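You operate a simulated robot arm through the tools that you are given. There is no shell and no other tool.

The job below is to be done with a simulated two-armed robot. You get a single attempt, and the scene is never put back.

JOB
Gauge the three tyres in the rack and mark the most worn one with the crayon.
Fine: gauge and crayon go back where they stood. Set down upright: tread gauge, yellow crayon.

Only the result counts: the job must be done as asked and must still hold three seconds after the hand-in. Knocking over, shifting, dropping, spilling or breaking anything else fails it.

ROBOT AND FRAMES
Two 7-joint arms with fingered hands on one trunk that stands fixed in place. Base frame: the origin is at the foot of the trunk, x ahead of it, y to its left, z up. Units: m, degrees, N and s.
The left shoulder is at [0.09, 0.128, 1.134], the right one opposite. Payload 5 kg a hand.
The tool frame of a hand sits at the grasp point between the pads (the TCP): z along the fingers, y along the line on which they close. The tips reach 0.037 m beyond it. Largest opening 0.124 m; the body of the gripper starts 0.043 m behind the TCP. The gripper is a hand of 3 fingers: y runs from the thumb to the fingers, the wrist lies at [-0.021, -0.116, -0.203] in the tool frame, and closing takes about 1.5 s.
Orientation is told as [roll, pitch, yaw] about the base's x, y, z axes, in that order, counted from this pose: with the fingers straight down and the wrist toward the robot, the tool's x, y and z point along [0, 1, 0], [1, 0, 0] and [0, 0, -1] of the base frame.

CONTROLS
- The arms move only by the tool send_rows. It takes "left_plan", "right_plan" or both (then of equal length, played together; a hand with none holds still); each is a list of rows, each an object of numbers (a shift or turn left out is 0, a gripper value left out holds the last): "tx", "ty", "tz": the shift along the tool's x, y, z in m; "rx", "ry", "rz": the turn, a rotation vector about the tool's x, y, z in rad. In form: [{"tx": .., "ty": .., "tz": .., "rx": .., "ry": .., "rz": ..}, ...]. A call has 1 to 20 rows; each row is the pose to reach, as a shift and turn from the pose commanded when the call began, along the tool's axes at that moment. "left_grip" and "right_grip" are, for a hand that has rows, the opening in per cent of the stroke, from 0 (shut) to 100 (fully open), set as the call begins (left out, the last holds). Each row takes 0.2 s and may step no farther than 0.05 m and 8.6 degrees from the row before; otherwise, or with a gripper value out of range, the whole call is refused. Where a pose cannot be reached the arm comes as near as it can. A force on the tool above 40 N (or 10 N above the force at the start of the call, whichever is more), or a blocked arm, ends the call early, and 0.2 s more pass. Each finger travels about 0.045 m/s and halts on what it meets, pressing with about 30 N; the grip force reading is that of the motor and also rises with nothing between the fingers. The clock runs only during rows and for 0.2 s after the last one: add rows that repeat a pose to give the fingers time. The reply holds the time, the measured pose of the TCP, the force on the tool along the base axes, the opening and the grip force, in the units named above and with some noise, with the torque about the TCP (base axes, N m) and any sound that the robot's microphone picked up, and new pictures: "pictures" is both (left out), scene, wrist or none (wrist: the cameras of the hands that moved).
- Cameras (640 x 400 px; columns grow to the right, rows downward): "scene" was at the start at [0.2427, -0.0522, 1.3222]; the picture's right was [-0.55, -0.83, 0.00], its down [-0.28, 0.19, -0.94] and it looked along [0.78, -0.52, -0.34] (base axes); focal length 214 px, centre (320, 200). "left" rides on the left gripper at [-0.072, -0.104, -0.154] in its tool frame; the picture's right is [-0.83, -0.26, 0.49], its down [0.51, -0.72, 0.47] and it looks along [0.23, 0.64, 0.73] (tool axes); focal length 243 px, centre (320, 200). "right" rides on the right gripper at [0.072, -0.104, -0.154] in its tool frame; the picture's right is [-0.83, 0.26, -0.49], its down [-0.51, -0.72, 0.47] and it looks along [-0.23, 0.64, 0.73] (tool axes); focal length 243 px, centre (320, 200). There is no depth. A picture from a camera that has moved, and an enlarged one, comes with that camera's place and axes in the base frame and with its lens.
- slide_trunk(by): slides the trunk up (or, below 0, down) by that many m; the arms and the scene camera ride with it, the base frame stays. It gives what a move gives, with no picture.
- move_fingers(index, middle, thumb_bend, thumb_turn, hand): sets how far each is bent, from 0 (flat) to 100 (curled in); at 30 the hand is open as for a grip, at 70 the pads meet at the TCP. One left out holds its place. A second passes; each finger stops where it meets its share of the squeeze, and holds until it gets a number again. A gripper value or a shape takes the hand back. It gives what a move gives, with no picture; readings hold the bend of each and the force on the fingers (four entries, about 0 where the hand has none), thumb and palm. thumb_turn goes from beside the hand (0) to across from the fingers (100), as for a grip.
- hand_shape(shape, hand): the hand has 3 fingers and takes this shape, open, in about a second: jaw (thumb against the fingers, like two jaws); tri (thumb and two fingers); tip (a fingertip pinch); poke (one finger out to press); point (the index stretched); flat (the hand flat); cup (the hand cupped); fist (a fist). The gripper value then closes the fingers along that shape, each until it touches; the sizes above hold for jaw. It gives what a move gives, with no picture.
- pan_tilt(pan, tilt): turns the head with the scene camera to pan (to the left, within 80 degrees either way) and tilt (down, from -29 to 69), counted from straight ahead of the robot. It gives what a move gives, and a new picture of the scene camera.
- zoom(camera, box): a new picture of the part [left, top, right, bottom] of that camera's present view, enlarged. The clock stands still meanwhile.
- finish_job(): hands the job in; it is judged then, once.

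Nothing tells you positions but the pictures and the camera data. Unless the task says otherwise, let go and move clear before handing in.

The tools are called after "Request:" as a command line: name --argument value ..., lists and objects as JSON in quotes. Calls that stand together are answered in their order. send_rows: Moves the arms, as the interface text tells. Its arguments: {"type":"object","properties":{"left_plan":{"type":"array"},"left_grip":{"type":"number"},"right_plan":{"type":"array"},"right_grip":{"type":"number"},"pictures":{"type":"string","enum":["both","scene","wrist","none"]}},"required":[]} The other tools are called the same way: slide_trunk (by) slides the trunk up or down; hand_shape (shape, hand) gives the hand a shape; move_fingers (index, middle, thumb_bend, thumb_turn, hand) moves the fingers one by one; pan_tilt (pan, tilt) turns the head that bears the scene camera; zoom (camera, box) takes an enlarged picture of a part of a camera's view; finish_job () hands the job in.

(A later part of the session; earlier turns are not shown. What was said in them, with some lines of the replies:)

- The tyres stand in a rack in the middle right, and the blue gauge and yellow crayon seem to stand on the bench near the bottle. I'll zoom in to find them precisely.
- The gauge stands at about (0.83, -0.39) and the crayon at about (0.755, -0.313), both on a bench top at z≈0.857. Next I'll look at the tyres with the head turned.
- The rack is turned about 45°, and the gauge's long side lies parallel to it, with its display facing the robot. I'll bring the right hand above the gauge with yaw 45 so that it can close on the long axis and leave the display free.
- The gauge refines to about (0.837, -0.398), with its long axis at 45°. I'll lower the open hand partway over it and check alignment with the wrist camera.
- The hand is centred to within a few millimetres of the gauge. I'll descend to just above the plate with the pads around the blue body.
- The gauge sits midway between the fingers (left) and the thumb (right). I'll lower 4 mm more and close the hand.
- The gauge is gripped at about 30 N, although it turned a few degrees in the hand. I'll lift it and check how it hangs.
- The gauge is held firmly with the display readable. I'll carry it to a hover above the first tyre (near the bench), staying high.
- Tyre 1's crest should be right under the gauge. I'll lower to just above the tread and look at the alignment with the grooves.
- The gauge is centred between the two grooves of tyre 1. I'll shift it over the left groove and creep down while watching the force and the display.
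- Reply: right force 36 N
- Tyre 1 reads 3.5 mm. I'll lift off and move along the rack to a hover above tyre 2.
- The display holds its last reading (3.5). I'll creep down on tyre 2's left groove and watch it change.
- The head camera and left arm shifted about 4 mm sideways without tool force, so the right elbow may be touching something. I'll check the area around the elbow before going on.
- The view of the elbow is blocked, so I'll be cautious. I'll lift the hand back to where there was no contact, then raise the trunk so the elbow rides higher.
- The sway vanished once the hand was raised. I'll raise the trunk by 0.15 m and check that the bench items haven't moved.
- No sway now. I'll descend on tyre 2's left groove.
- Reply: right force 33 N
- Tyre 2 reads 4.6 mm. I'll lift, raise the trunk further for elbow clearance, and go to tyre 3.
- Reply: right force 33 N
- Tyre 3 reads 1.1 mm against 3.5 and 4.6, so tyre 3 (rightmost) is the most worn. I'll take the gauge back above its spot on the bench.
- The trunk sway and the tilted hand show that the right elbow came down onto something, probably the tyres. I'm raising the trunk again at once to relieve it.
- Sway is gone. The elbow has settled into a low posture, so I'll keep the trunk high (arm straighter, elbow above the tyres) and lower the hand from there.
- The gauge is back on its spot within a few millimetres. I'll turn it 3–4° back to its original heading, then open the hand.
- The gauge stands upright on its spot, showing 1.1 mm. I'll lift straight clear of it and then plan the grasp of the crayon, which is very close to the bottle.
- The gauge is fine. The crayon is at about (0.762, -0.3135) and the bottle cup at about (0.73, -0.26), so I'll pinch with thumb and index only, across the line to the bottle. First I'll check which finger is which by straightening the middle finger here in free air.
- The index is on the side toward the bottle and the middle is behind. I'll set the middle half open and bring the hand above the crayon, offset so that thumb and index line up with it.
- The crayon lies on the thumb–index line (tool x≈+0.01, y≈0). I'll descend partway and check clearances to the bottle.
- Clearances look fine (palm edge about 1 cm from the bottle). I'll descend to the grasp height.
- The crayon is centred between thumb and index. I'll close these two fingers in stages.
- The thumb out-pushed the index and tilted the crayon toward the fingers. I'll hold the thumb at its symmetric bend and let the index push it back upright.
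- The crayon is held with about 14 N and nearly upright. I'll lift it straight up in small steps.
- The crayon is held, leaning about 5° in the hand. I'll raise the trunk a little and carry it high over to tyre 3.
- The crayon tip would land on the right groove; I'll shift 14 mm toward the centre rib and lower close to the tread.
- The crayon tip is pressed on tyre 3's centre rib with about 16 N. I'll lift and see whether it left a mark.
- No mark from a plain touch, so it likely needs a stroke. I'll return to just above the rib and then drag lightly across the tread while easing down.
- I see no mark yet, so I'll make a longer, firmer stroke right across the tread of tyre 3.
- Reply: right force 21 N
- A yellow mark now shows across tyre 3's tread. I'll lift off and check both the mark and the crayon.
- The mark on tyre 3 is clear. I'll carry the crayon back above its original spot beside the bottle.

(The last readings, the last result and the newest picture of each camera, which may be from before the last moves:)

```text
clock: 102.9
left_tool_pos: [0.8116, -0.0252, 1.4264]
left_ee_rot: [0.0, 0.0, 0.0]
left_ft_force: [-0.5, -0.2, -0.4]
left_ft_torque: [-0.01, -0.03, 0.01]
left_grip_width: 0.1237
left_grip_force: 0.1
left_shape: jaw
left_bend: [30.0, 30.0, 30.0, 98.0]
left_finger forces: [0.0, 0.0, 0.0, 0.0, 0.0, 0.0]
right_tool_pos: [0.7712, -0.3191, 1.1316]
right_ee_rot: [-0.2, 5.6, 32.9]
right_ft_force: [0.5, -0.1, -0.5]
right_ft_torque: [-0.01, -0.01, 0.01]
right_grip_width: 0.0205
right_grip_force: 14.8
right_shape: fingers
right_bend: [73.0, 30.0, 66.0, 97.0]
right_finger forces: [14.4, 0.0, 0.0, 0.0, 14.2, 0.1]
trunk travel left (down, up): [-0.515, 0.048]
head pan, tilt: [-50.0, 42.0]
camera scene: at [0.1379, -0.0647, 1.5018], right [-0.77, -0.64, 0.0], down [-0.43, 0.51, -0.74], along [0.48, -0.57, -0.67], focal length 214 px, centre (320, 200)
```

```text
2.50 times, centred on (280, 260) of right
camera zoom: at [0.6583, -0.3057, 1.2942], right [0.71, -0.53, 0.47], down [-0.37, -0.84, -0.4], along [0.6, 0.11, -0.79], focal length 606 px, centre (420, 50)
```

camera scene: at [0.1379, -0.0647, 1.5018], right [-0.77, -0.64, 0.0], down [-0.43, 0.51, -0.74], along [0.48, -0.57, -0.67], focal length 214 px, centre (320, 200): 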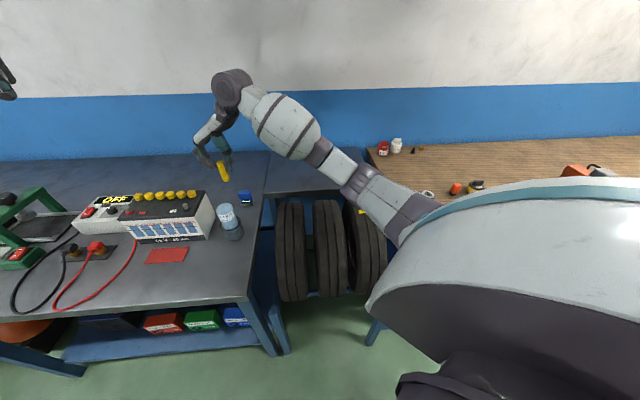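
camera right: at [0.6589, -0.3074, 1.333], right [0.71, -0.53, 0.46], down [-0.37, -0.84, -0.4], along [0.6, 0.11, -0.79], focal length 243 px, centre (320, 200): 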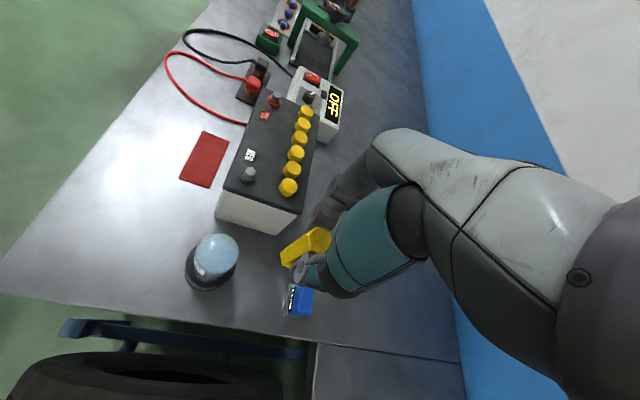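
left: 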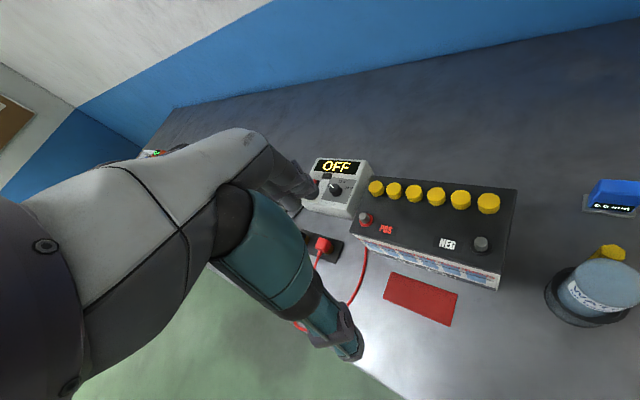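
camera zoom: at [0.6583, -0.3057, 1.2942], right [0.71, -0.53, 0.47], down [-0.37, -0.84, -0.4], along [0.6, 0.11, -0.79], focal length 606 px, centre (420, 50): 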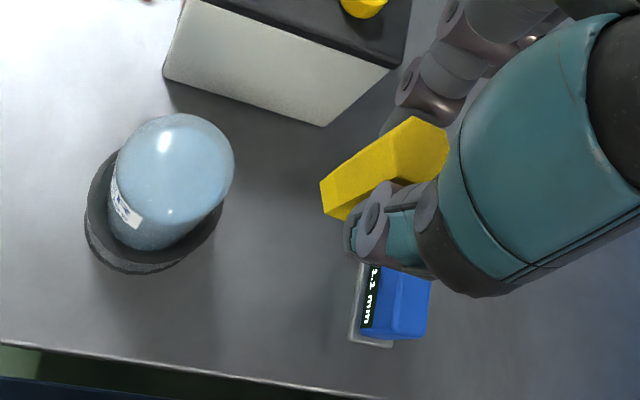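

The crayon bottom is right over its original spot (0.763, -0.313). I'll descend straight down, stopping short to check clearances.

Request:
send_rows --right_plan '[{"ty": 0.0039, "tz": 0.0398}, {"ty": 0.0078, "tz": 0.0796}, {"ty": 0.0117, "tz": 0.1194}, {"ty": 0.0146, "tz": 0.1493}, {"ty": 0.0166, "tz": 0.1692}, {"ty": 0.0176, "tz": 0.179}, {"ty": 0.0176, "tz": 0.179}]'

Request:
zoom --camera "scene" --box '[205, 160, 275, 250]'

Request:
zoom --camera "right" --box '[200, 140, 400, 320]'

```text
clock: 104.5
left_tool_pos: [0.8118, -0.024, 1.4244]
left_ee_rot: [0.0, 0.0, 0.1]
left_ft_force: [0.0, 0.0, 0.5]
left_ft_torque: [0.0, -0.01, 0.02]
left_grip_width: 0.1237
left_grip_force: 0.0
left_shape: jaw
left_bend: [30.0, 30.0, 30.0, 98.0]
left_finger forces: [0.0, 0.0, 0.1, 0.0, 0.0, 0.0]
right_tool_pos: [0.7747, -0.3185, 0.9512]
right_ee_rot: [-0.2, 5.7, 32.9]
right_ft_force: [-0.1, 0.6, -0.1]
right_ft_torque: [-0.03, 0.02, -0.01]
right_grip_width: 0.0202
right_grip_force: 14.3
right_shape: fingers
right_bend: [73.0, 30.0, 66.0, 97.0]
right_finger forces: [14.4, 0.1, 0.1, 0.0, 14.1, 0.1]
trunk travel left (down, up): [-0.515, 0.048]
head pan, tilt: [-50.0, 42.0]
camera scene: at [0.1396, -0.0647, 1.5016], right [-0.77, -0.64, 0.0], down [-0.43, 0.51, -0.74], along [0.48, -0.57, -0.67], focal length 214 px, centre (320, 200)
camera right: at [0.6602, -0.3067, 1.1144], right [0.71, -0.53, 0.46], down [-0.37, -0.84, -0.4], along [0.6, 0.11, -0.79], focal length 243 px, centre (320, 200)
```

scene: 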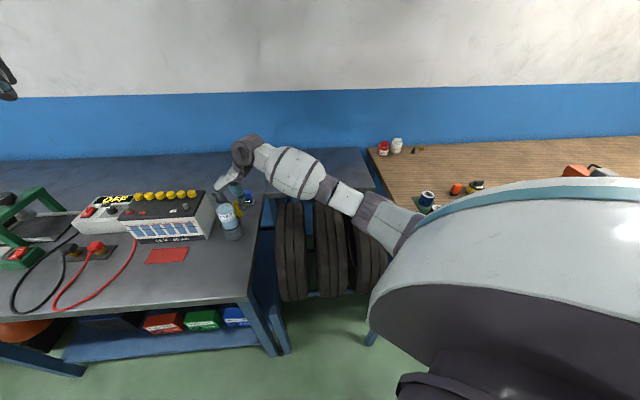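
right: 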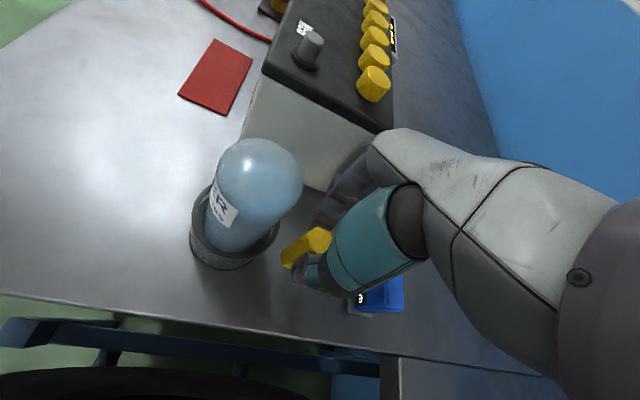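

```text
4.44 times, centred on (240, 205) of scene
camera zoom: at [0.1396, -0.0647, 1.5016], right [-0.77, -0.64, 0.0], down [-0.43, 0.51, -0.74], along [0.48, -0.57, -0.67], focal length 953 px, centre (676, 178)
```

zoom: 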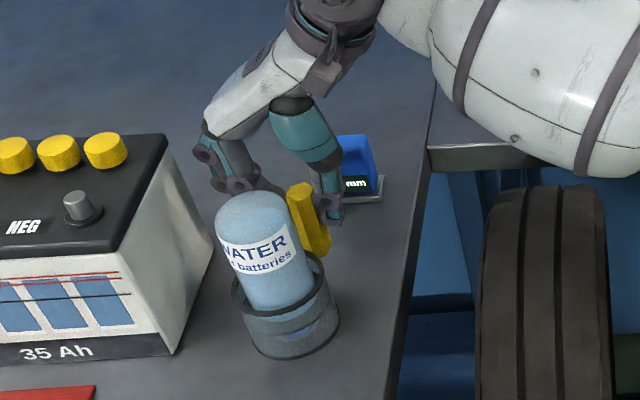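

```text
2.22 times, centred on (300, 230) of right
camera zoom: at [0.6602, -0.3067, 1.1144], right [0.71, -0.53, 0.46], down [-0.37, -0.84, -0.4], along [0.6, 0.11, -0.79], focal length 539 px, centre (364, 133)
```

zoom: 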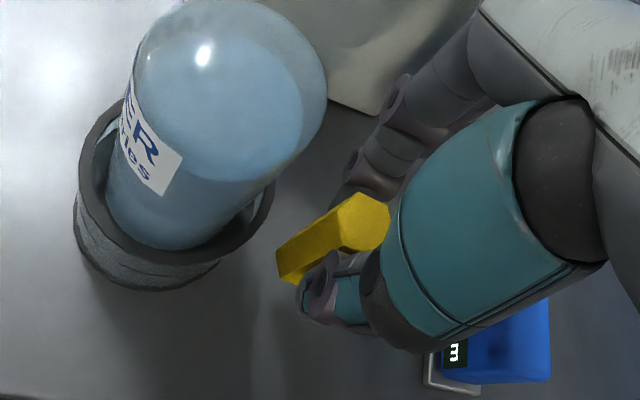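

Request:
send_rows --right_plan '[{"ty": 0.001, "tz": 0.01}, {"ty": 0.0017, "tz": 0.017}, {"ty": 0.0022, "tz": 0.022}, {"ty": 0.0022, "tz": 0.022}]' --pictures "none"

Request:
send_rows --right_plan '[{"ty": 0.0001, "tz": 0.001}, {"ty": 0.0002, "tz": 0.002}, {"ty": 0.0002, "tz": 0.002}]' --pictures "none"

Request:
zoom --camera "scene" --box '[205, 160, 275, 250]'

```text
clock: 105.5
left_tool_pos: [0.8126, -0.025, 1.4255]
left_ee_rot: [0.1, -0.1, 0.0]
left_ft_force: [0.6, 0.0, 0.2]
left_ft_torque: [-0.02, 0.01, 0.0]
left_grip_width: 0.1237
left_grip_force: 0.0
left_shape: jaw
left_bend: [30.0, 30.0, 30.0, 98.0]
left_finger forces: [0.0, 0.0, 0.0, 0.0, 0.0, 0.0]
right_tool_pos: [0.7738, -0.3187, 0.9289]
right_ee_rot: [0.0, 5.7, 32.8]
right_ft_force: [0.1, 0.4, -0.1]
right_ft_torque: [0.02, 0.01, 0.03]
right_grip_width: 0.0201
right_grip_force: 14.8
right_shape: fingers
right_bend: [73.0, 30.0, 66.0, 97.0]
right_finger forces: [14.5, 0.0, 0.0, 0.1, 14.2, 0.1]
trunk travel left (down, up): [-0.515, 0.048]
head pan, tilt: [-50.0, 42.0]
```

```text
clock: 106.3
left_tool_pos: [0.8119, -0.0258, 1.4257]
left_ee_rot: [0.0, 0.1, 0.0]
left_ft_force: [0.4, 0.2, -0.4]
left_ft_torque: [0.02, -0.02, 0.01]
left_grip_width: 0.1235
left_grip_force: 0.1
left_shape: jaw
left_bend: [30.0, 30.0, 30.0, 98.0]
left_finger forces: [0.0, 0.1, 0.1, 0.0, 0.0, 0.1]
right_tool_pos: [0.7739, -0.3191, 0.9252]
right_ee_rot: [0.1, 5.6, 32.9]
right_ft_force: [-0.4, -0.9, -1.3]
right_ft_torque: [0.02, 0.0, 0.0]
right_grip_width: 0.0203
right_grip_force: 13.7
right_shape: fingers
right_bend: [73.0, 30.0, 66.0, 97.0]
right_finger forces: [14.3, 0.1, 0.1, 0.0, 14.1, 0.0]
trunk travel left (down, up): [-0.515, 0.048]
head pan, tilt: [-50.0, 42.0]
```

```text
4.44 times, centred on (240, 205) of scene
camera zoom: at [0.1396, -0.0647, 1.5015], right [-0.77, -0.64, 0.0], down [-0.43, 0.51, -0.74], along [0.48, -0.57, -0.67], focal length 953 px, centre (676, 178)
```

zoom: 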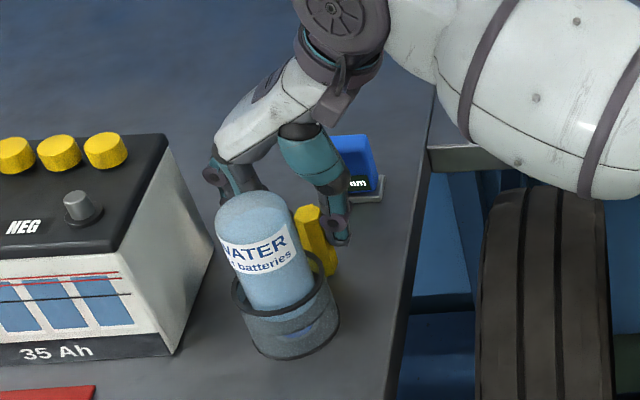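

Request:
send_rows --right_plan '[{"ty": 0.0001, "tz": 0.001}, {"ty": 0.0002, "tz": 0.0018}, {"ty": 0.0002, "tz": 0.0018}]' --pictures "none"

Request:
send_rows --right_plan '[{"ty": 0.0001, "tz": 0.001}, {"ty": 0.00015, "tz": 0.0015}, {"ty": 0.00015, "tz": 0.0015}]' --pictures "none"

```text
clock: 107.1
left_tool_pos: [0.8119, -0.0249, 1.4243]
left_ee_rot: [0.0, 0.0, 0.0]
left_ft_force: [0.1, -0.5, 0.5]
left_ft_torque: [0.01, 0.01, 0.01]
left_grip_width: 0.1237
left_grip_force: 0.1
left_shape: jaw
left_bend: [30.0, 30.0, 30.0, 98.0]
left_finger forces: [0.0, 0.1, 0.1, 0.0, 0.1, 0.1]
right_tool_pos: [0.7722, -0.3191, 0.9244]
right_ee_rot: [0.1, 5.7, 32.8]
right_ft_force: [0.4, 0.5, -0.1]
right_ft_torque: [-0.01, 0.0, 0.01]
right_grip_width: 0.0202
right_grip_force: 14.5
right_shape: fingers
right_bend: [73.0, 30.0, 66.0, 97.0]
right_finger forces: [14.5, 0.0, 0.0, 0.0, 14.2, 0.0]
trunk travel left (down, up): [-0.515, 0.048]
head pan, tilt: [-50.0, 42.0]
```

```text
clock: 107.9
left_tool_pos: [0.8119, -0.0257, 1.425]
left_ee_rot: [0.0, 0.0, 0.0]
left_ft_force: [0.0, 0.0, 0.3]
left_ft_torque: [-0.03, 0.01, 0.0]
left_grip_width: 0.1237
left_grip_force: 0.0
left_shape: jaw
left_bend: [30.0, 30.0, 30.0, 98.0]
left_finger forces: [0.0, 0.1, 0.1, 0.0, 0.1, 0.1]
right_tool_pos: [0.7746, -0.318, 0.9217]
right_ee_rot: [-0.1, 5.7, 32.9]
right_ft_force: [-0.3, 0.5, 0.4]
right_ft_torque: [0.01, -0.01, 0.0]
right_grip_width: 0.02
right_grip_force: 14.2
right_shape: fingers
right_bend: [73.0, 30.0, 66.0, 97.0]
right_finger forces: [14.6, 0.1, 0.1, 0.0, 14.1, 0.0]
trunk travel left (down, up): [-0.515, 0.048]
head pan, tilt: [-50.0, 42.0]
```

Request:
send_rows --right_plan '[{"ty": 0.0001, "tz": 0.001}, {"ty": 0.00015, "tz": 0.0015}, {"ty": 0.00015, "tz": 0.0015}]' --pictures "none"

Request:
zoom --camera "right" --box '[220, 160, 380, 320]'

Request:
zoom --camera "scene" --box '[215, 180, 265, 240]'

```text
clock: 108.7
left_tool_pos: [0.8127, -0.0249, 1.4264]
left_ee_rot: [0.1, 0.0, 0.1]
left_ft_force: [0.3, 0.1, 1.1]
left_ft_torque: [0.02, -0.02, 0.01]
left_grip_width: 0.1236
left_grip_force: 0.2
left_shape: jaw
left_bend: [30.0, 30.0, 30.0, 98.0]
left_finger forces: [0.1, 0.0, 0.0, 0.0, 0.1, 0.0]
right_tool_pos: [0.7732, -0.3181, 0.9234]
right_ee_rot: [-0.1, 5.5, 32.9]
right_ft_force: [-0.2, -0.8, 7.9]
right_ft_torque: [0.0, 0.1, -0.01]
right_grip_width: 0.0201
right_grip_force: 15.2
right_shape: fingers
right_bend: [73.0, 30.0, 66.0, 97.0]
right_finger forces: [15.5, 0.1, 0.0, 0.0, 14.7, 0.1]
trunk travel left (down, up): [-0.515, 0.048]
head pan, tilt: [-50.0, 42.0]
```

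```text
2.50 times, centred on (300, 240) of right
camera zoom: at [0.659, -0.3056, 1.0853], right [0.71, -0.53, 0.47], down [-0.37, -0.84, -0.4], along [0.6, 0.11, -0.79], focal length 606 px, centre (370, 100)
```

zoom: 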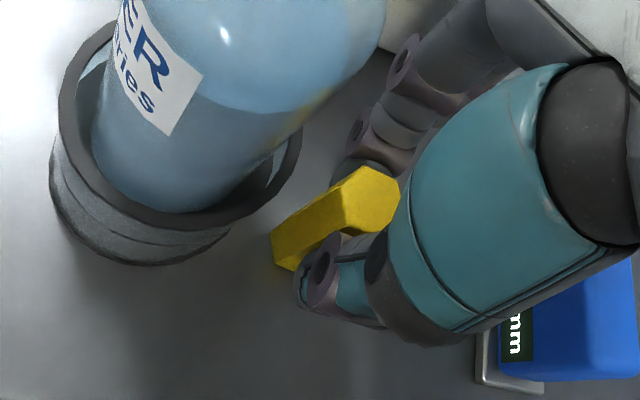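

```text
6.67 times, centred on (240, 210) of scene
camera zoom: at [0.1387, -0.0644, 1.5018], right [-0.77, -0.64, 0.0], down [-0.43, 0.51, -0.74], along [0.48, -0.57, -0.67], focal length 1430 px, centre (853, 133)
```

zoom: 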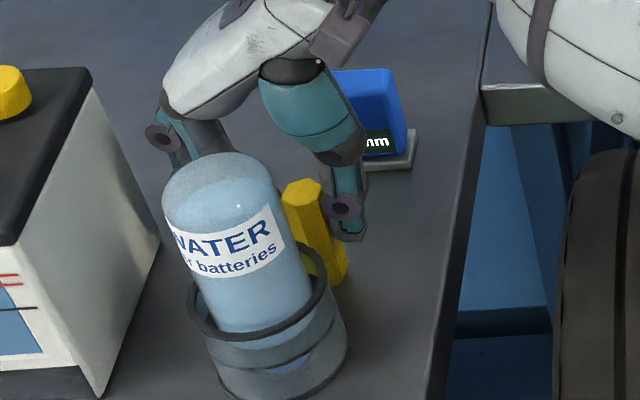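

The crayon stands on its original spot within 1–2 mm and upright. I'll relax the squeeze first, then open thumb and index.

Request:
send_rows --right_plan '[{"ty": -0.0001, "tz": -0.001}, {"ty": -0.00015, "tz": -0.0015}]' --pictures "none"

Request:
move_fingers --hand "right" --index 71 --thumb_bend 66

Request:
zoom --camera "right" --box '[220, 160, 380, 320]'

Request:
zoom --camera "scene" --box '[215, 180, 265, 240]'

```text
clock: 109.3
left_tool_pos: [0.8127, -0.0243, 1.4253]
left_ee_rot: [-0.1, 0.0, 0.0]
left_ft_force: [0.0, 0.4, 0.8]
left_ft_torque: [0.03, 0.02, 0.02]
left_grip_width: 0.1236
left_grip_force: 0.0
left_shape: jaw
left_bend: [30.0, 30.0, 30.0, 98.0]
left_finger forces: [0.0, 0.1, 0.0, 0.0, 0.0, 0.1]
right_tool_pos: [0.7723, -0.318, 0.9211]
right_ee_rot: [0.0, 5.8, 32.9]
right_ft_force: [0.4, -1.0, 5.6]
right_ft_torque: [-0.03, 0.02, 0.01]
right_grip_width: 0.0205
right_grip_force: 15.1
right_shape: fingers
right_bend: [73.0, 30.0, 66.0, 97.0]
right_finger forces: [15.3, 0.0, 0.1, 0.0, 14.7, 0.1]
trunk travel left (down, up): [-0.515, 0.048]
head pan, tilt: [-50.0, 42.0]
```

```text
clock: 110.3
left_tool_pos: [0.812, -0.0249, 1.4254]
left_ee_rot: [0.0, 0.1, 0.0]
left_ft_force: [0.6, 0.7, -0.1]
left_ft_torque: [0.03, 0.0, -0.02]
left_grip_width: 0.1237
left_grip_force: 0.1
left_shape: jaw
left_bend: [30.0, 30.0, 30.0, 98.0]
left_finger forces: [0.0, 0.0, 0.0, 0.0, 0.0, 0.0]
right_tool_pos: [0.7734, -0.3178, 0.9227]
right_ee_rot: [-0.1, 5.7, 32.9]
right_ft_force: [1.2, 1.0, 6.7]
right_ft_torque: [0.02, -0.06, -0.01]
right_grip_width: 0.0219
right_grip_force: 6.2
right_shape: fingers
right_bend: [71.0, 30.0, 63.0, 97.0]
right_finger forces: [6.6, 0.0, 0.1, 0.0, 5.0, 0.1]
trunk travel left (down, up): [-0.515, 0.048]
head pan, tilt: [-50.0, 42.0]
```

```text
2.50 times, centred on (300, 240) of right
camera zoom: at [0.659, -0.3052, 1.0862], right [0.71, -0.53, 0.47], down [-0.37, -0.84, -0.4], along [0.6, 0.11, -0.79], focal length 606 px, centre (370, 100)
```

zoom: 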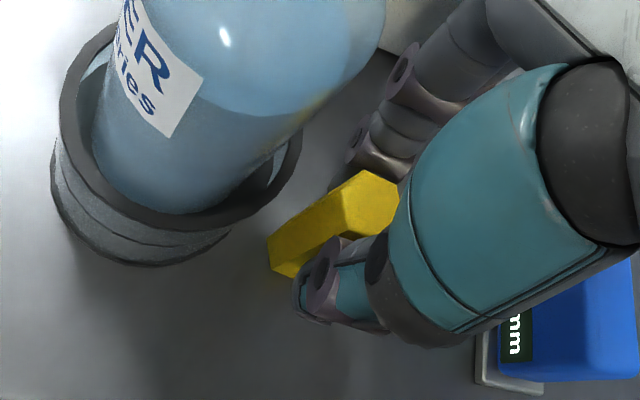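

```text
6.67 times, centred on (240, 210) of scene
camera zoom: at [0.1391, -0.0643, 1.5016], right [-0.77, -0.64, 0.0], down [-0.43, 0.51, -0.74], along [0.48, -0.57, -0.67], focal length 1430 px, centre (853, 133)
```

zoom: 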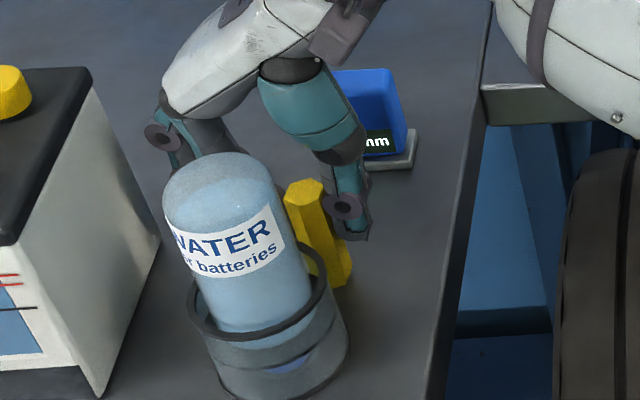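

Request:
move_fingers --hand "right" --index 66 --thumb_bend 61

Request:
move_fingers --hand "right" --index 42 --thumb_bend 40

Request:
zoom --camera "right" --box '[220, 160, 380, 320]'

Request:
zoom --camera "scene" --box '[215, 180, 265, 240]'

```text
clock: 111.3
left_tool_pos: [0.8124, -0.0252, 1.4249]
left_ee_rot: [0.0, 0.0, 0.0]
left_ft_force: [-1.1, 0.0, -0.5]
left_ft_torque: [-0.01, 0.01, -0.01]
left_grip_width: 0.1238
left_grip_force: 0.2
left_shape: jaw
left_bend: [30.0, 30.0, 30.0, 98.0]
left_finger forces: [0.0, 0.0, 0.1, 0.0, 0.1, 0.1]
right_tool_pos: [0.7731, -0.3183, 0.9214]
right_ee_rot: [-0.1, 5.6, 32.8]
right_ft_force: [-0.8, 0.4, -0.1]
right_ft_torque: [-0.01, -0.03, 0.01]
right_grip_width: 0.0274
right_grip_force: 0.5
right_shape: fingers
right_bend: [66.0, 30.0, 61.0, 97.0]
right_finger forces: [0.5, 0.0, 0.0, 0.1, 0.4, 0.1]
trunk travel left (down, up): [-0.515, 0.048]
head pan, tilt: [-50.0, 42.0]
```

```text
clock: 112.3
left_tool_pos: [0.8131, -0.0236, 1.4247]
left_ee_rot: [0.0, 0.0, 0.0]
left_ft_force: [-0.8, 0.1, -0.4]
left_ft_torque: [0.0, 0.0, 0.03]
left_grip_width: 0.1237
left_grip_force: 0.1
left_shape: jaw
left_bend: [30.0, 30.0, 30.0, 98.0]
left_finger forces: [0.0, 0.0, 0.1, 0.1, 0.0, 0.1]
right_tool_pos: [0.7729, -0.3179, 0.9217]
right_ee_rot: [0.1, 5.7, 32.9]
right_ft_force: [-1.2, -0.3, -0.4]
right_ft_torque: [0.0, -0.03, 0.01]
right_grip_width: 0.095
right_grip_force: 0.1
right_shape: fingers
right_bend: [42.0, 30.0, 40.0, 97.0]
right_finger forces: [0.1, 0.0, 0.1, 0.1, 0.0, 0.0]
trunk travel left (down, up): [-0.515, 0.048]
head pan, tilt: [-50.0, 42.0]
```

```text
2.50 times, centred on (300, 240) of right
camera zoom: at [0.6594, -0.3055, 1.0857], right [0.71, -0.53, 0.46], down [-0.37, -0.84, -0.4], along [0.6, 0.11, -0.79], focal length 606 px, centre (370, 100)
```

zoom: 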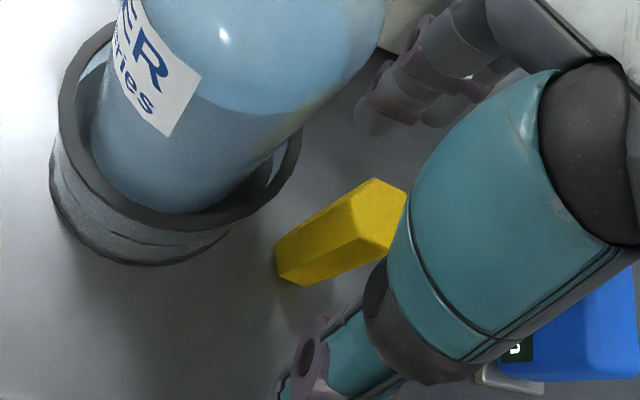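

```text
6.67 times, centred on (240, 210) of scene
camera zoom: at [0.1397, -0.0647, 1.5015], right [-0.77, -0.64, 0.0], down [-0.43, 0.51, -0.74], along [0.48, -0.57, -0.67], focal length 1430 px, centre (853, 133)
```

zoom: 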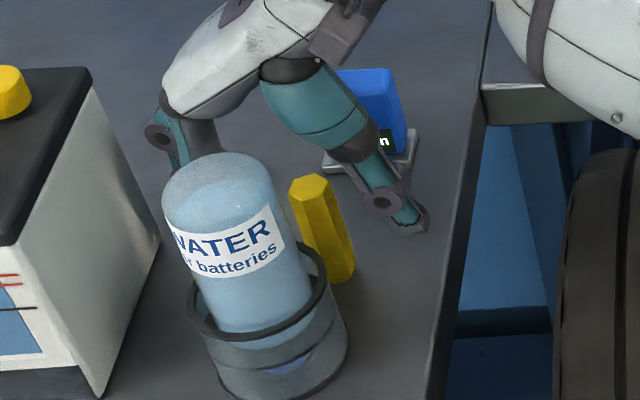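

The crayon stands free and upright. I'll withdraw straight up.

Request:
send_rows --right_plan '[{"ty": -0.001, "tz": -0.01}, {"ty": -0.003, "tz": -0.03}, {"ty": -0.006, "tz": -0.06}, {"ty": -0.01, "tz": -0.1}, {"ty": -0.014, "tz": -0.14}, {"ty": -0.018, "tz": -0.18}, {"ty": -0.022, "tz": -0.22}, {"ty": -0.022, "tz": -0.22}]'

Request:
zoom --camera "scene" --box '[205, 160, 275, 250]'

Request:
zoom --camera "right" --box '[160, 180, 360, 340]'

```text
clock: 114.1
left_tool_pos: [0.8123, -0.0258, 1.4254]
left_ee_rot: [0.0, 0.0, -0.1]
left_ft_force: [-0.6, -0.3, -0.4]
left_ft_torque: [0.0, 0.03, -0.01]
left_grip_width: 0.1237
left_grip_force: 0.1
left_shape: jaw
left_bend: [30.0, 30.0, 30.0, 98.0]
left_finger forces: [0.0, 0.0, 0.0, 0.1, 0.0, 0.1]
right_tool_pos: [0.7771, -0.3179, 1.1429]
right_ee_rot: [-0.1, 5.7, 32.9]
right_ft_force: [0.9, -0.1, -0.8]
right_ft_torque: [0.03, 0.0, -0.01]
right_grip_width: 0.0951
right_grip_force: 0.0
right_shape: fingers
right_bend: [42.0, 30.0, 40.0, 97.0]
right_finger forces: [0.0, 0.0, 0.0, 0.0, 0.1, 0.0]
trunk travel left (down, up): [-0.515, 0.048]
head pan, tilt: [-50.0, 42.0]
camera scene: at [0.14, -0.065, 1.5014], right [-0.77, -0.64, 0.0], down [-0.43, 0.51, -0.74], along [0.48, -0.57, -0.67], focal length 214 px, centre (320, 200)
camera right: at [0.6622, -0.3055, 1.3064], right [0.71, -0.53, 0.46], down [-0.37, -0.84, -0.4], along [0.6, 0.11, -0.79], focal length 243 px, centre (320, 200)
```

scene: 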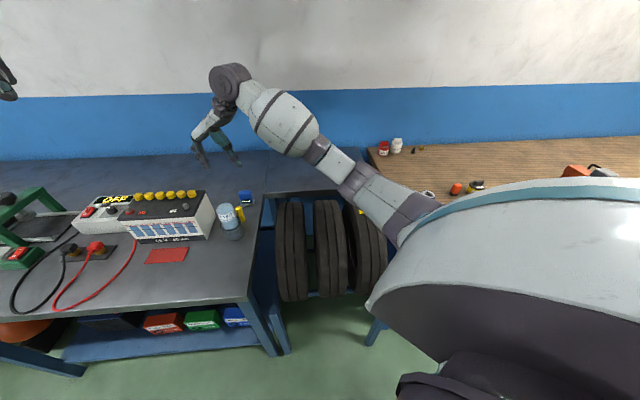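
right: 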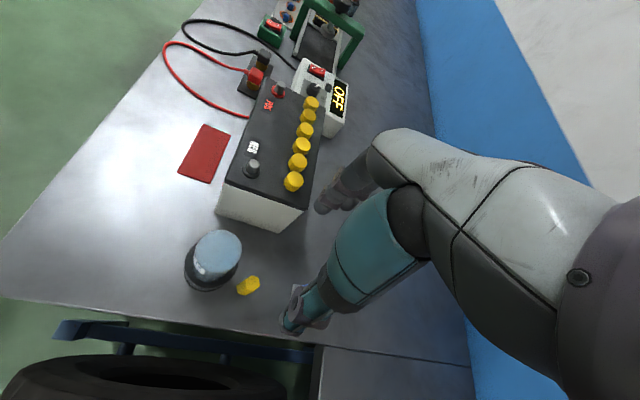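

```text
4.44 times, centred on (240, 205) of scene
camera zoom: at [0.14, -0.065, 1.5014], right [-0.77, -0.64, 0.0], down [-0.43, 0.51, -0.74], along [0.48, -0.57, -0.67], focal length 953 px, centre (676, 178)
```

zoom: 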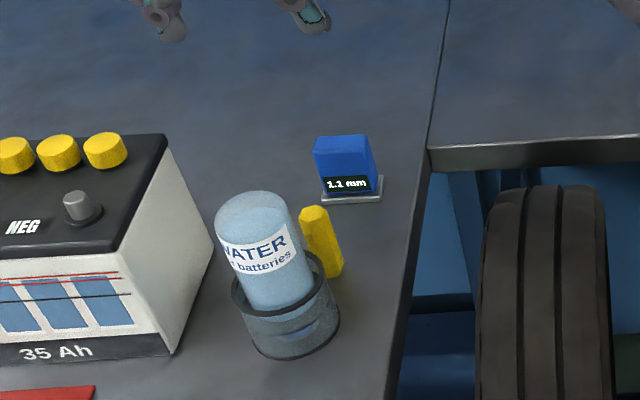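

```text
2.50 times, centred on (260, 260) of right
camera zoom: at [0.6622, -0.3055, 1.3064], right [0.71, -0.53, 0.46], down [-0.37, -0.84, -0.4], along [0.6, 0.11, -0.79], focal length 606 px, centre (470, 50)
```

zoom: 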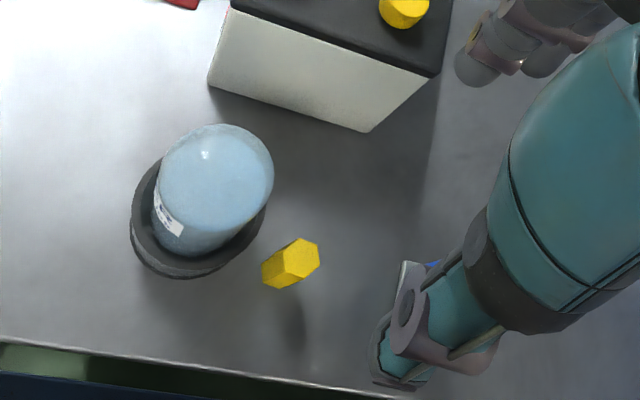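

Crayon and gauge are both upright at their places. I'll retreat the right hand up and back, then inspect the tyres and bench.

Request:
send_rows --right_plan '[{"ty": -0.005, "tz": -0.0497}, {"ty": -0.00995, "tz": -0.0995}, {"tx": 0.0044, "ty": -0.0453, "tz": -0.1135}, {"tx": 0.0088, "ty": -0.0807, "tz": -0.1275}, {"tx": 0.0132, "ty": -0.1161, "tz": -0.1415}, {"tx": 0.0176, "ty": -0.1515, "tz": -0.1555}, {"tx": 0.022, "ty": -0.1869, "tz": -0.1695}, {"tx": 0.0265, "ty": -0.2223, "tz": -0.1835}, {"tx": 0.0309, "ty": -0.2577, "tz": -0.1974}, {"tx": 0.0353, "ty": -0.2931, "tz": -0.2114}, {"tx": 0.0397, "ty": -0.3284, "tz": -0.2254}, {"tx": 0.0397, "ty": -0.3284, "tz": -0.2254}]'

Request:
zoom --camera "scene" --box '[240, 170, 410, 310]'

```text
clock: 116.7
left_tool_pos: [0.8145, -0.0241, 1.4237]
left_ee_rot: [0.0, 0.1, 0.0]
left_ft_force: [0.4, -0.4, -1.3]
left_ft_torque: [0.03, 0.0, 0.0]
left_grip_width: 0.1238
left_grip_force: 0.1
left_shape: jaw
left_bend: [30.0, 30.0, 30.0, 98.0]
left_finger forces: [0.1, 0.0, 0.0, 0.0, 0.1, 0.0]
right_tool_pos: [0.4969, -0.4501, 1.398]
right_ee_rot: [-0.1, 5.7, 33.0]
right_ft_force: [0.2, 0.9, 0.8]
right_ft_torque: [0.04, 0.01, 0.0]
right_grip_width: 0.0954
right_grip_force: 0.1
right_shape: fingers
right_bend: [42.0, 30.0, 40.0, 97.0]
right_finger forces: [0.0, 0.0, 0.1, 0.0, 0.0, 0.0]
trunk travel left (down, up): [-0.515, 0.048]
head pan, tilt: [-50.0, 42.0]
camera scene: at [0.1409, -0.0645, 1.5013], right [-0.77, -0.64, 0.0], down [-0.43, 0.51, -0.74], along [0.48, -0.57, -0.67], focal length 214 px, centre (320, 200)
camera right: at [0.3831, -0.4376, 1.562], right [0.71, -0.53, 0.46], down [-0.37, -0.84, -0.4], along [0.6, 0.11, -0.79], focal length 243 px, centre (320, 200)
```

scene: 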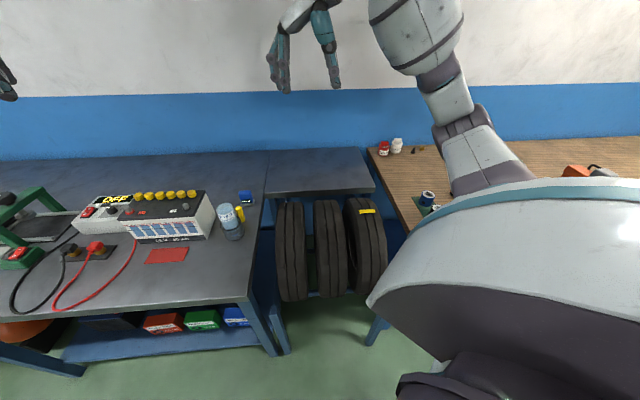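
right: 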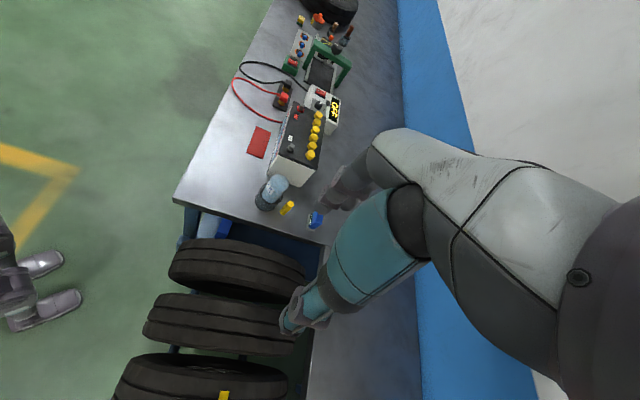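

```text
2.86 times, centred on (325, 240) of scene
camera zoom: at [0.1409, -0.0645, 1.5013], right [-0.77, -0.64, 0.0], down [-0.43, 0.51, -0.74], along [0.48, -0.57, -0.67], focal length 613 px, centre (306, 86)
```

zoom: 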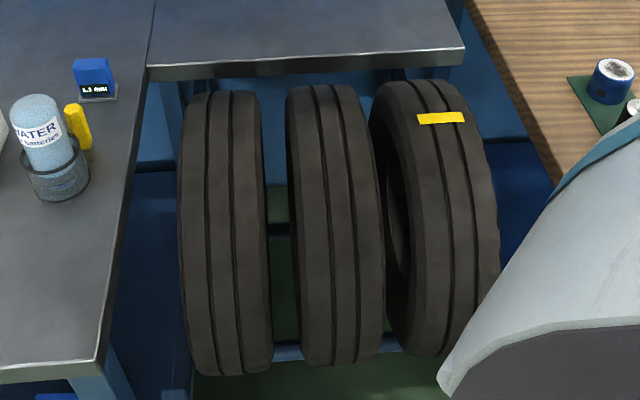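

The mark, gauge and crayon look right. I'll inspect the wooden bench and the rack for anything disturbed earlier by the elbow.

Request:
pan_tilt --pan -62 --tilt 30

Request:
zoom --camera "scene" --box '[300, 120, 640, 330]'

```text
clock: 117.5
left_tool_pos: [0.8132, -0.025, 1.4252]
left_ee_rot: [0.1, 0.1, 0.0]
left_ft_force: [1.1, 0.6, 0.8]
left_ft_torque: [-0.02, 0.0, 0.01]
left_grip_width: 0.1238
left_grip_force: 0.1
left_shape: jaw
left_bend: [30.0, 30.0, 30.0, 98.0]
left_finger forces: [0.0, 0.1, 0.0, 0.0, 0.0, 0.0]
right_tool_pos: [0.4952, -0.4505, 1.3983]
right_ee_rot: [-0.1, 5.7, 32.9]
right_ft_force: [0.8, 0.0, -0.1]
right_ft_torque: [-0.03, 0.0, 0.02]
right_grip_width: 0.095
right_grip_force: 0.1
right_shape: fingers
right_bend: [42.0, 30.0, 40.0, 97.0]
right_finger forces: [0.0, 0.1, 0.0, 0.0, 0.0, 0.0]
trunk travel left (down, up): [-0.515, 0.048]
head pan, tilt: [-62.0, 30.0]
camera scene: at [0.1292, -0.0805, 1.5196], right [-0.88, -0.47, 0.0], down [-0.24, 0.44, -0.87], along [0.41, -0.76, -0.5], focal length 214 px, centre (320, 200)
```

scene: 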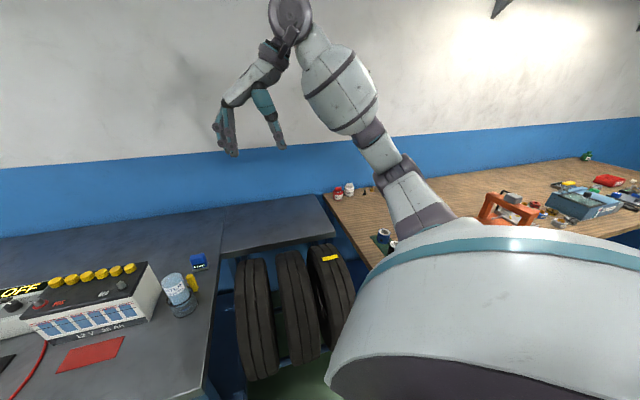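

```text
1.88 times, centred on (470, 225) of scene
camera zoom: at [0.1292, -0.0805, 1.5196], right [-0.88, -0.47, 0.0], down [-0.24, 0.44, -0.87], along [0.41, -0.76, -0.5], focal length 404 px, centre (38, 153)
```

zoom: 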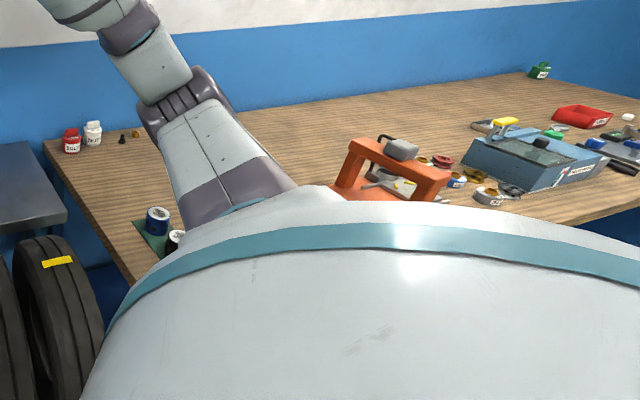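

Request:
send_rows --right_plan '[{"rz": 0.136}, {"rz": 0.272}, {"rz": 0.408}, {"rz": 0.544}, {"rz": 0.68}, {"rz": 0.816}, {"rz": 0.952}, {"rz": 1.088}, {"rz": 1.224}, {"rz": 1.36}, {"rz": 1.36}]'

```text
clock: 119.8
left_tool_pos: [0.8143, -0.0262, 1.426]
left_ee_rot: [0.1, -0.1, 0.1]
left_ft_force: [0.8, 0.2, 0.3]
left_ft_torque: [0.0, 0.04, 0.01]
left_grip_width: 0.1239
left_grip_force: 0.1
left_shape: jaw
left_bend: [30.0, 30.0, 30.0, 98.0]
left_finger forces: [0.0, 0.1, 0.1, 0.0, 0.1, 0.1]
right_tool_pos: [0.5002, -0.4516, 1.3807]
right_ee_rot: [-7.3, 2.9, -45.2]
right_ft_force: [0.0, -0.4, 3.9]
right_ft_torque: [0.1, -0.09, 0.07]
right_grip_width: 0.0953
right_grip_force: 0.2
right_shape: fingers
right_bend: [42.0, 30.0, 40.0, 97.0]
right_finger forces: [0.0, 0.1, 0.0, 0.0, 0.0, 0.0]
trunk travel left (down, up): [-0.515, 0.048]
head pan, tilt: [-62.0, 30.0]
camera scene: at [0.1296, -0.0814, 1.5199], right [-0.88, -0.47, 0.0], down [-0.24, 0.44, -0.87], along [0.41, -0.76, -0.5], focal length 214 px, centre (320, 200)
camera right: at [0.4969, -0.3185, 1.5279], right [-0.33, -0.74, 0.58], down [-0.92, 0.13, -0.36], along [0.2, -0.66, -0.73], focal length 243 px, centre (320, 200)
```

scene: 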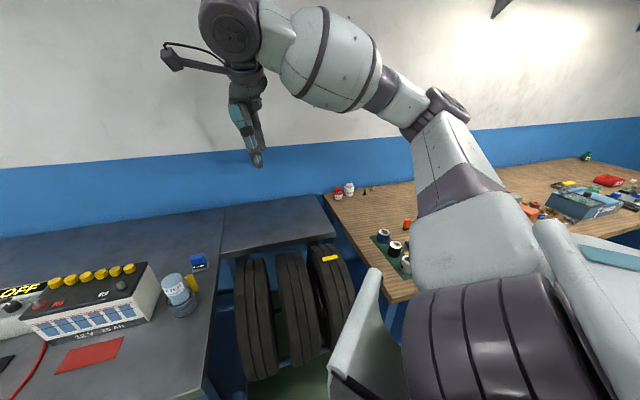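
right: 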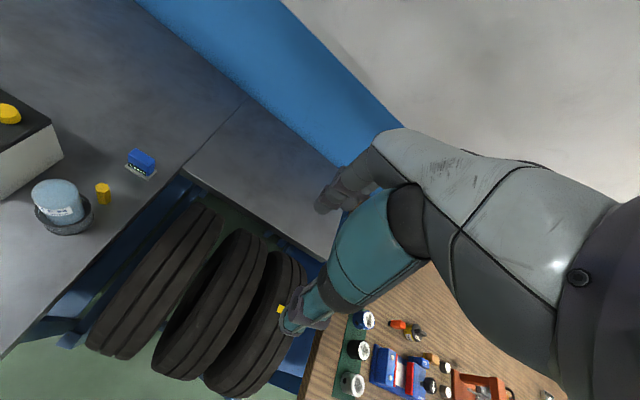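

Request:
zoom --camera "right" --box '[290, 260, 560, 400]'

Request:
zoom --camera "scene" --box '[320, 170, 480, 310]'

Request:
zoom --camera "right" --box '[0, 120, 330, 400]'

```text
2.37 times, centred on (425, 330) of right
camera zoom: at [0.4969, -0.3185, 1.5279], right [-0.33, -0.74, 0.58], down [-0.92, 0.13, -0.36], along [0.2, -0.66, -0.73], focal length 575 px, centre (71, -108)
```

zoom: 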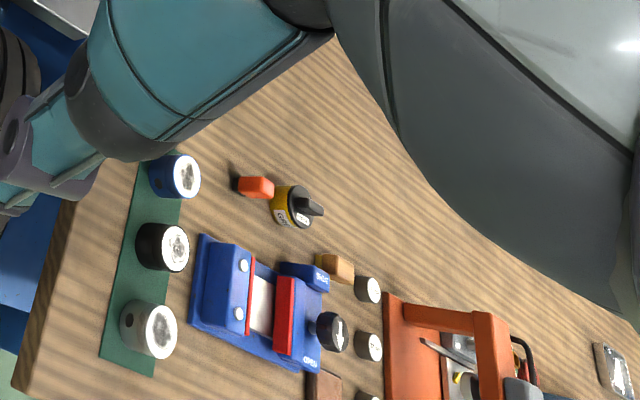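

```text
2.86 times, centred on (400, 240) of scene
camera zoom: at [0.1296, -0.0814, 1.5199], right [-0.88, -0.47, 0.0], down [-0.24, 0.44, -0.87], along [0.41, -0.76, -0.5], focal length 613 px, centre (91, 86)
```

zoom: 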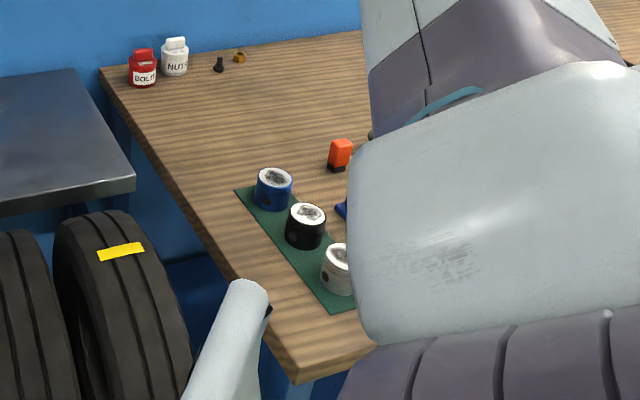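

```text
1.43 times, centred on (165, 260) of right
camera zoom: at [0.4969, -0.3185, 1.5279], right [-0.33, -0.74, 0.58], down [-0.92, 0.13, -0.36], along [0.2, -0.66, -0.73], focal length 347 px, centre (541, 114)
```

zoom: 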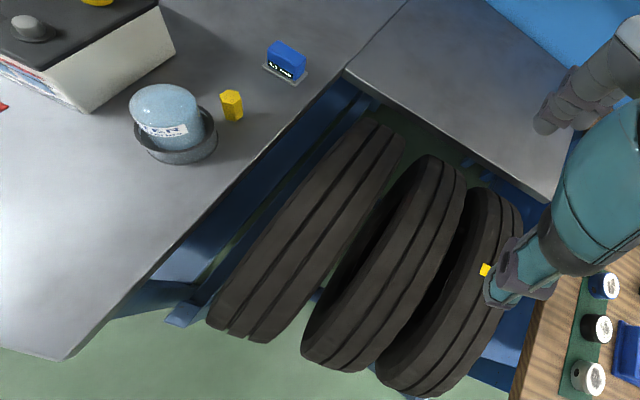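

Everything checks out: tyre 3 carries the yellow mark, and gauge and crayon stand upright at their original spots. The items on both benches are undisturbed and the hands are clear, so I'm handing in.

Request:
finish_job

```text
The job is handed in.
```

I gauged all three tyres, and the right-hand one (furthest from the battery bench) is the most worn. It now carries a yellow crayon mark across its tread. I've handed the job in, but no verdict came back.

| Tyre | Reading |
|---|---|
| Left (next to the battery bench) | 3.5 mm |
| Middle | 4.6 mm |
| Right (marked) | 1.1 mm |

- **Gauge and crayon:** both are back upright on the bench, within a few millimetres of where they stood.
- **Elbow contact:** the right elbow pressed against something twice. The first time was while I was gauging the middle tyre. The second was while I lowered the trunk to put the gauge back. I backed off each time.
- **After the contact:** the tyres showed no shift I could see, though I can't rule out a few millimetres. The parts of the wooden bench I could see were upright and looked undisturbed. I couldn't see exactly what the elbow touched.
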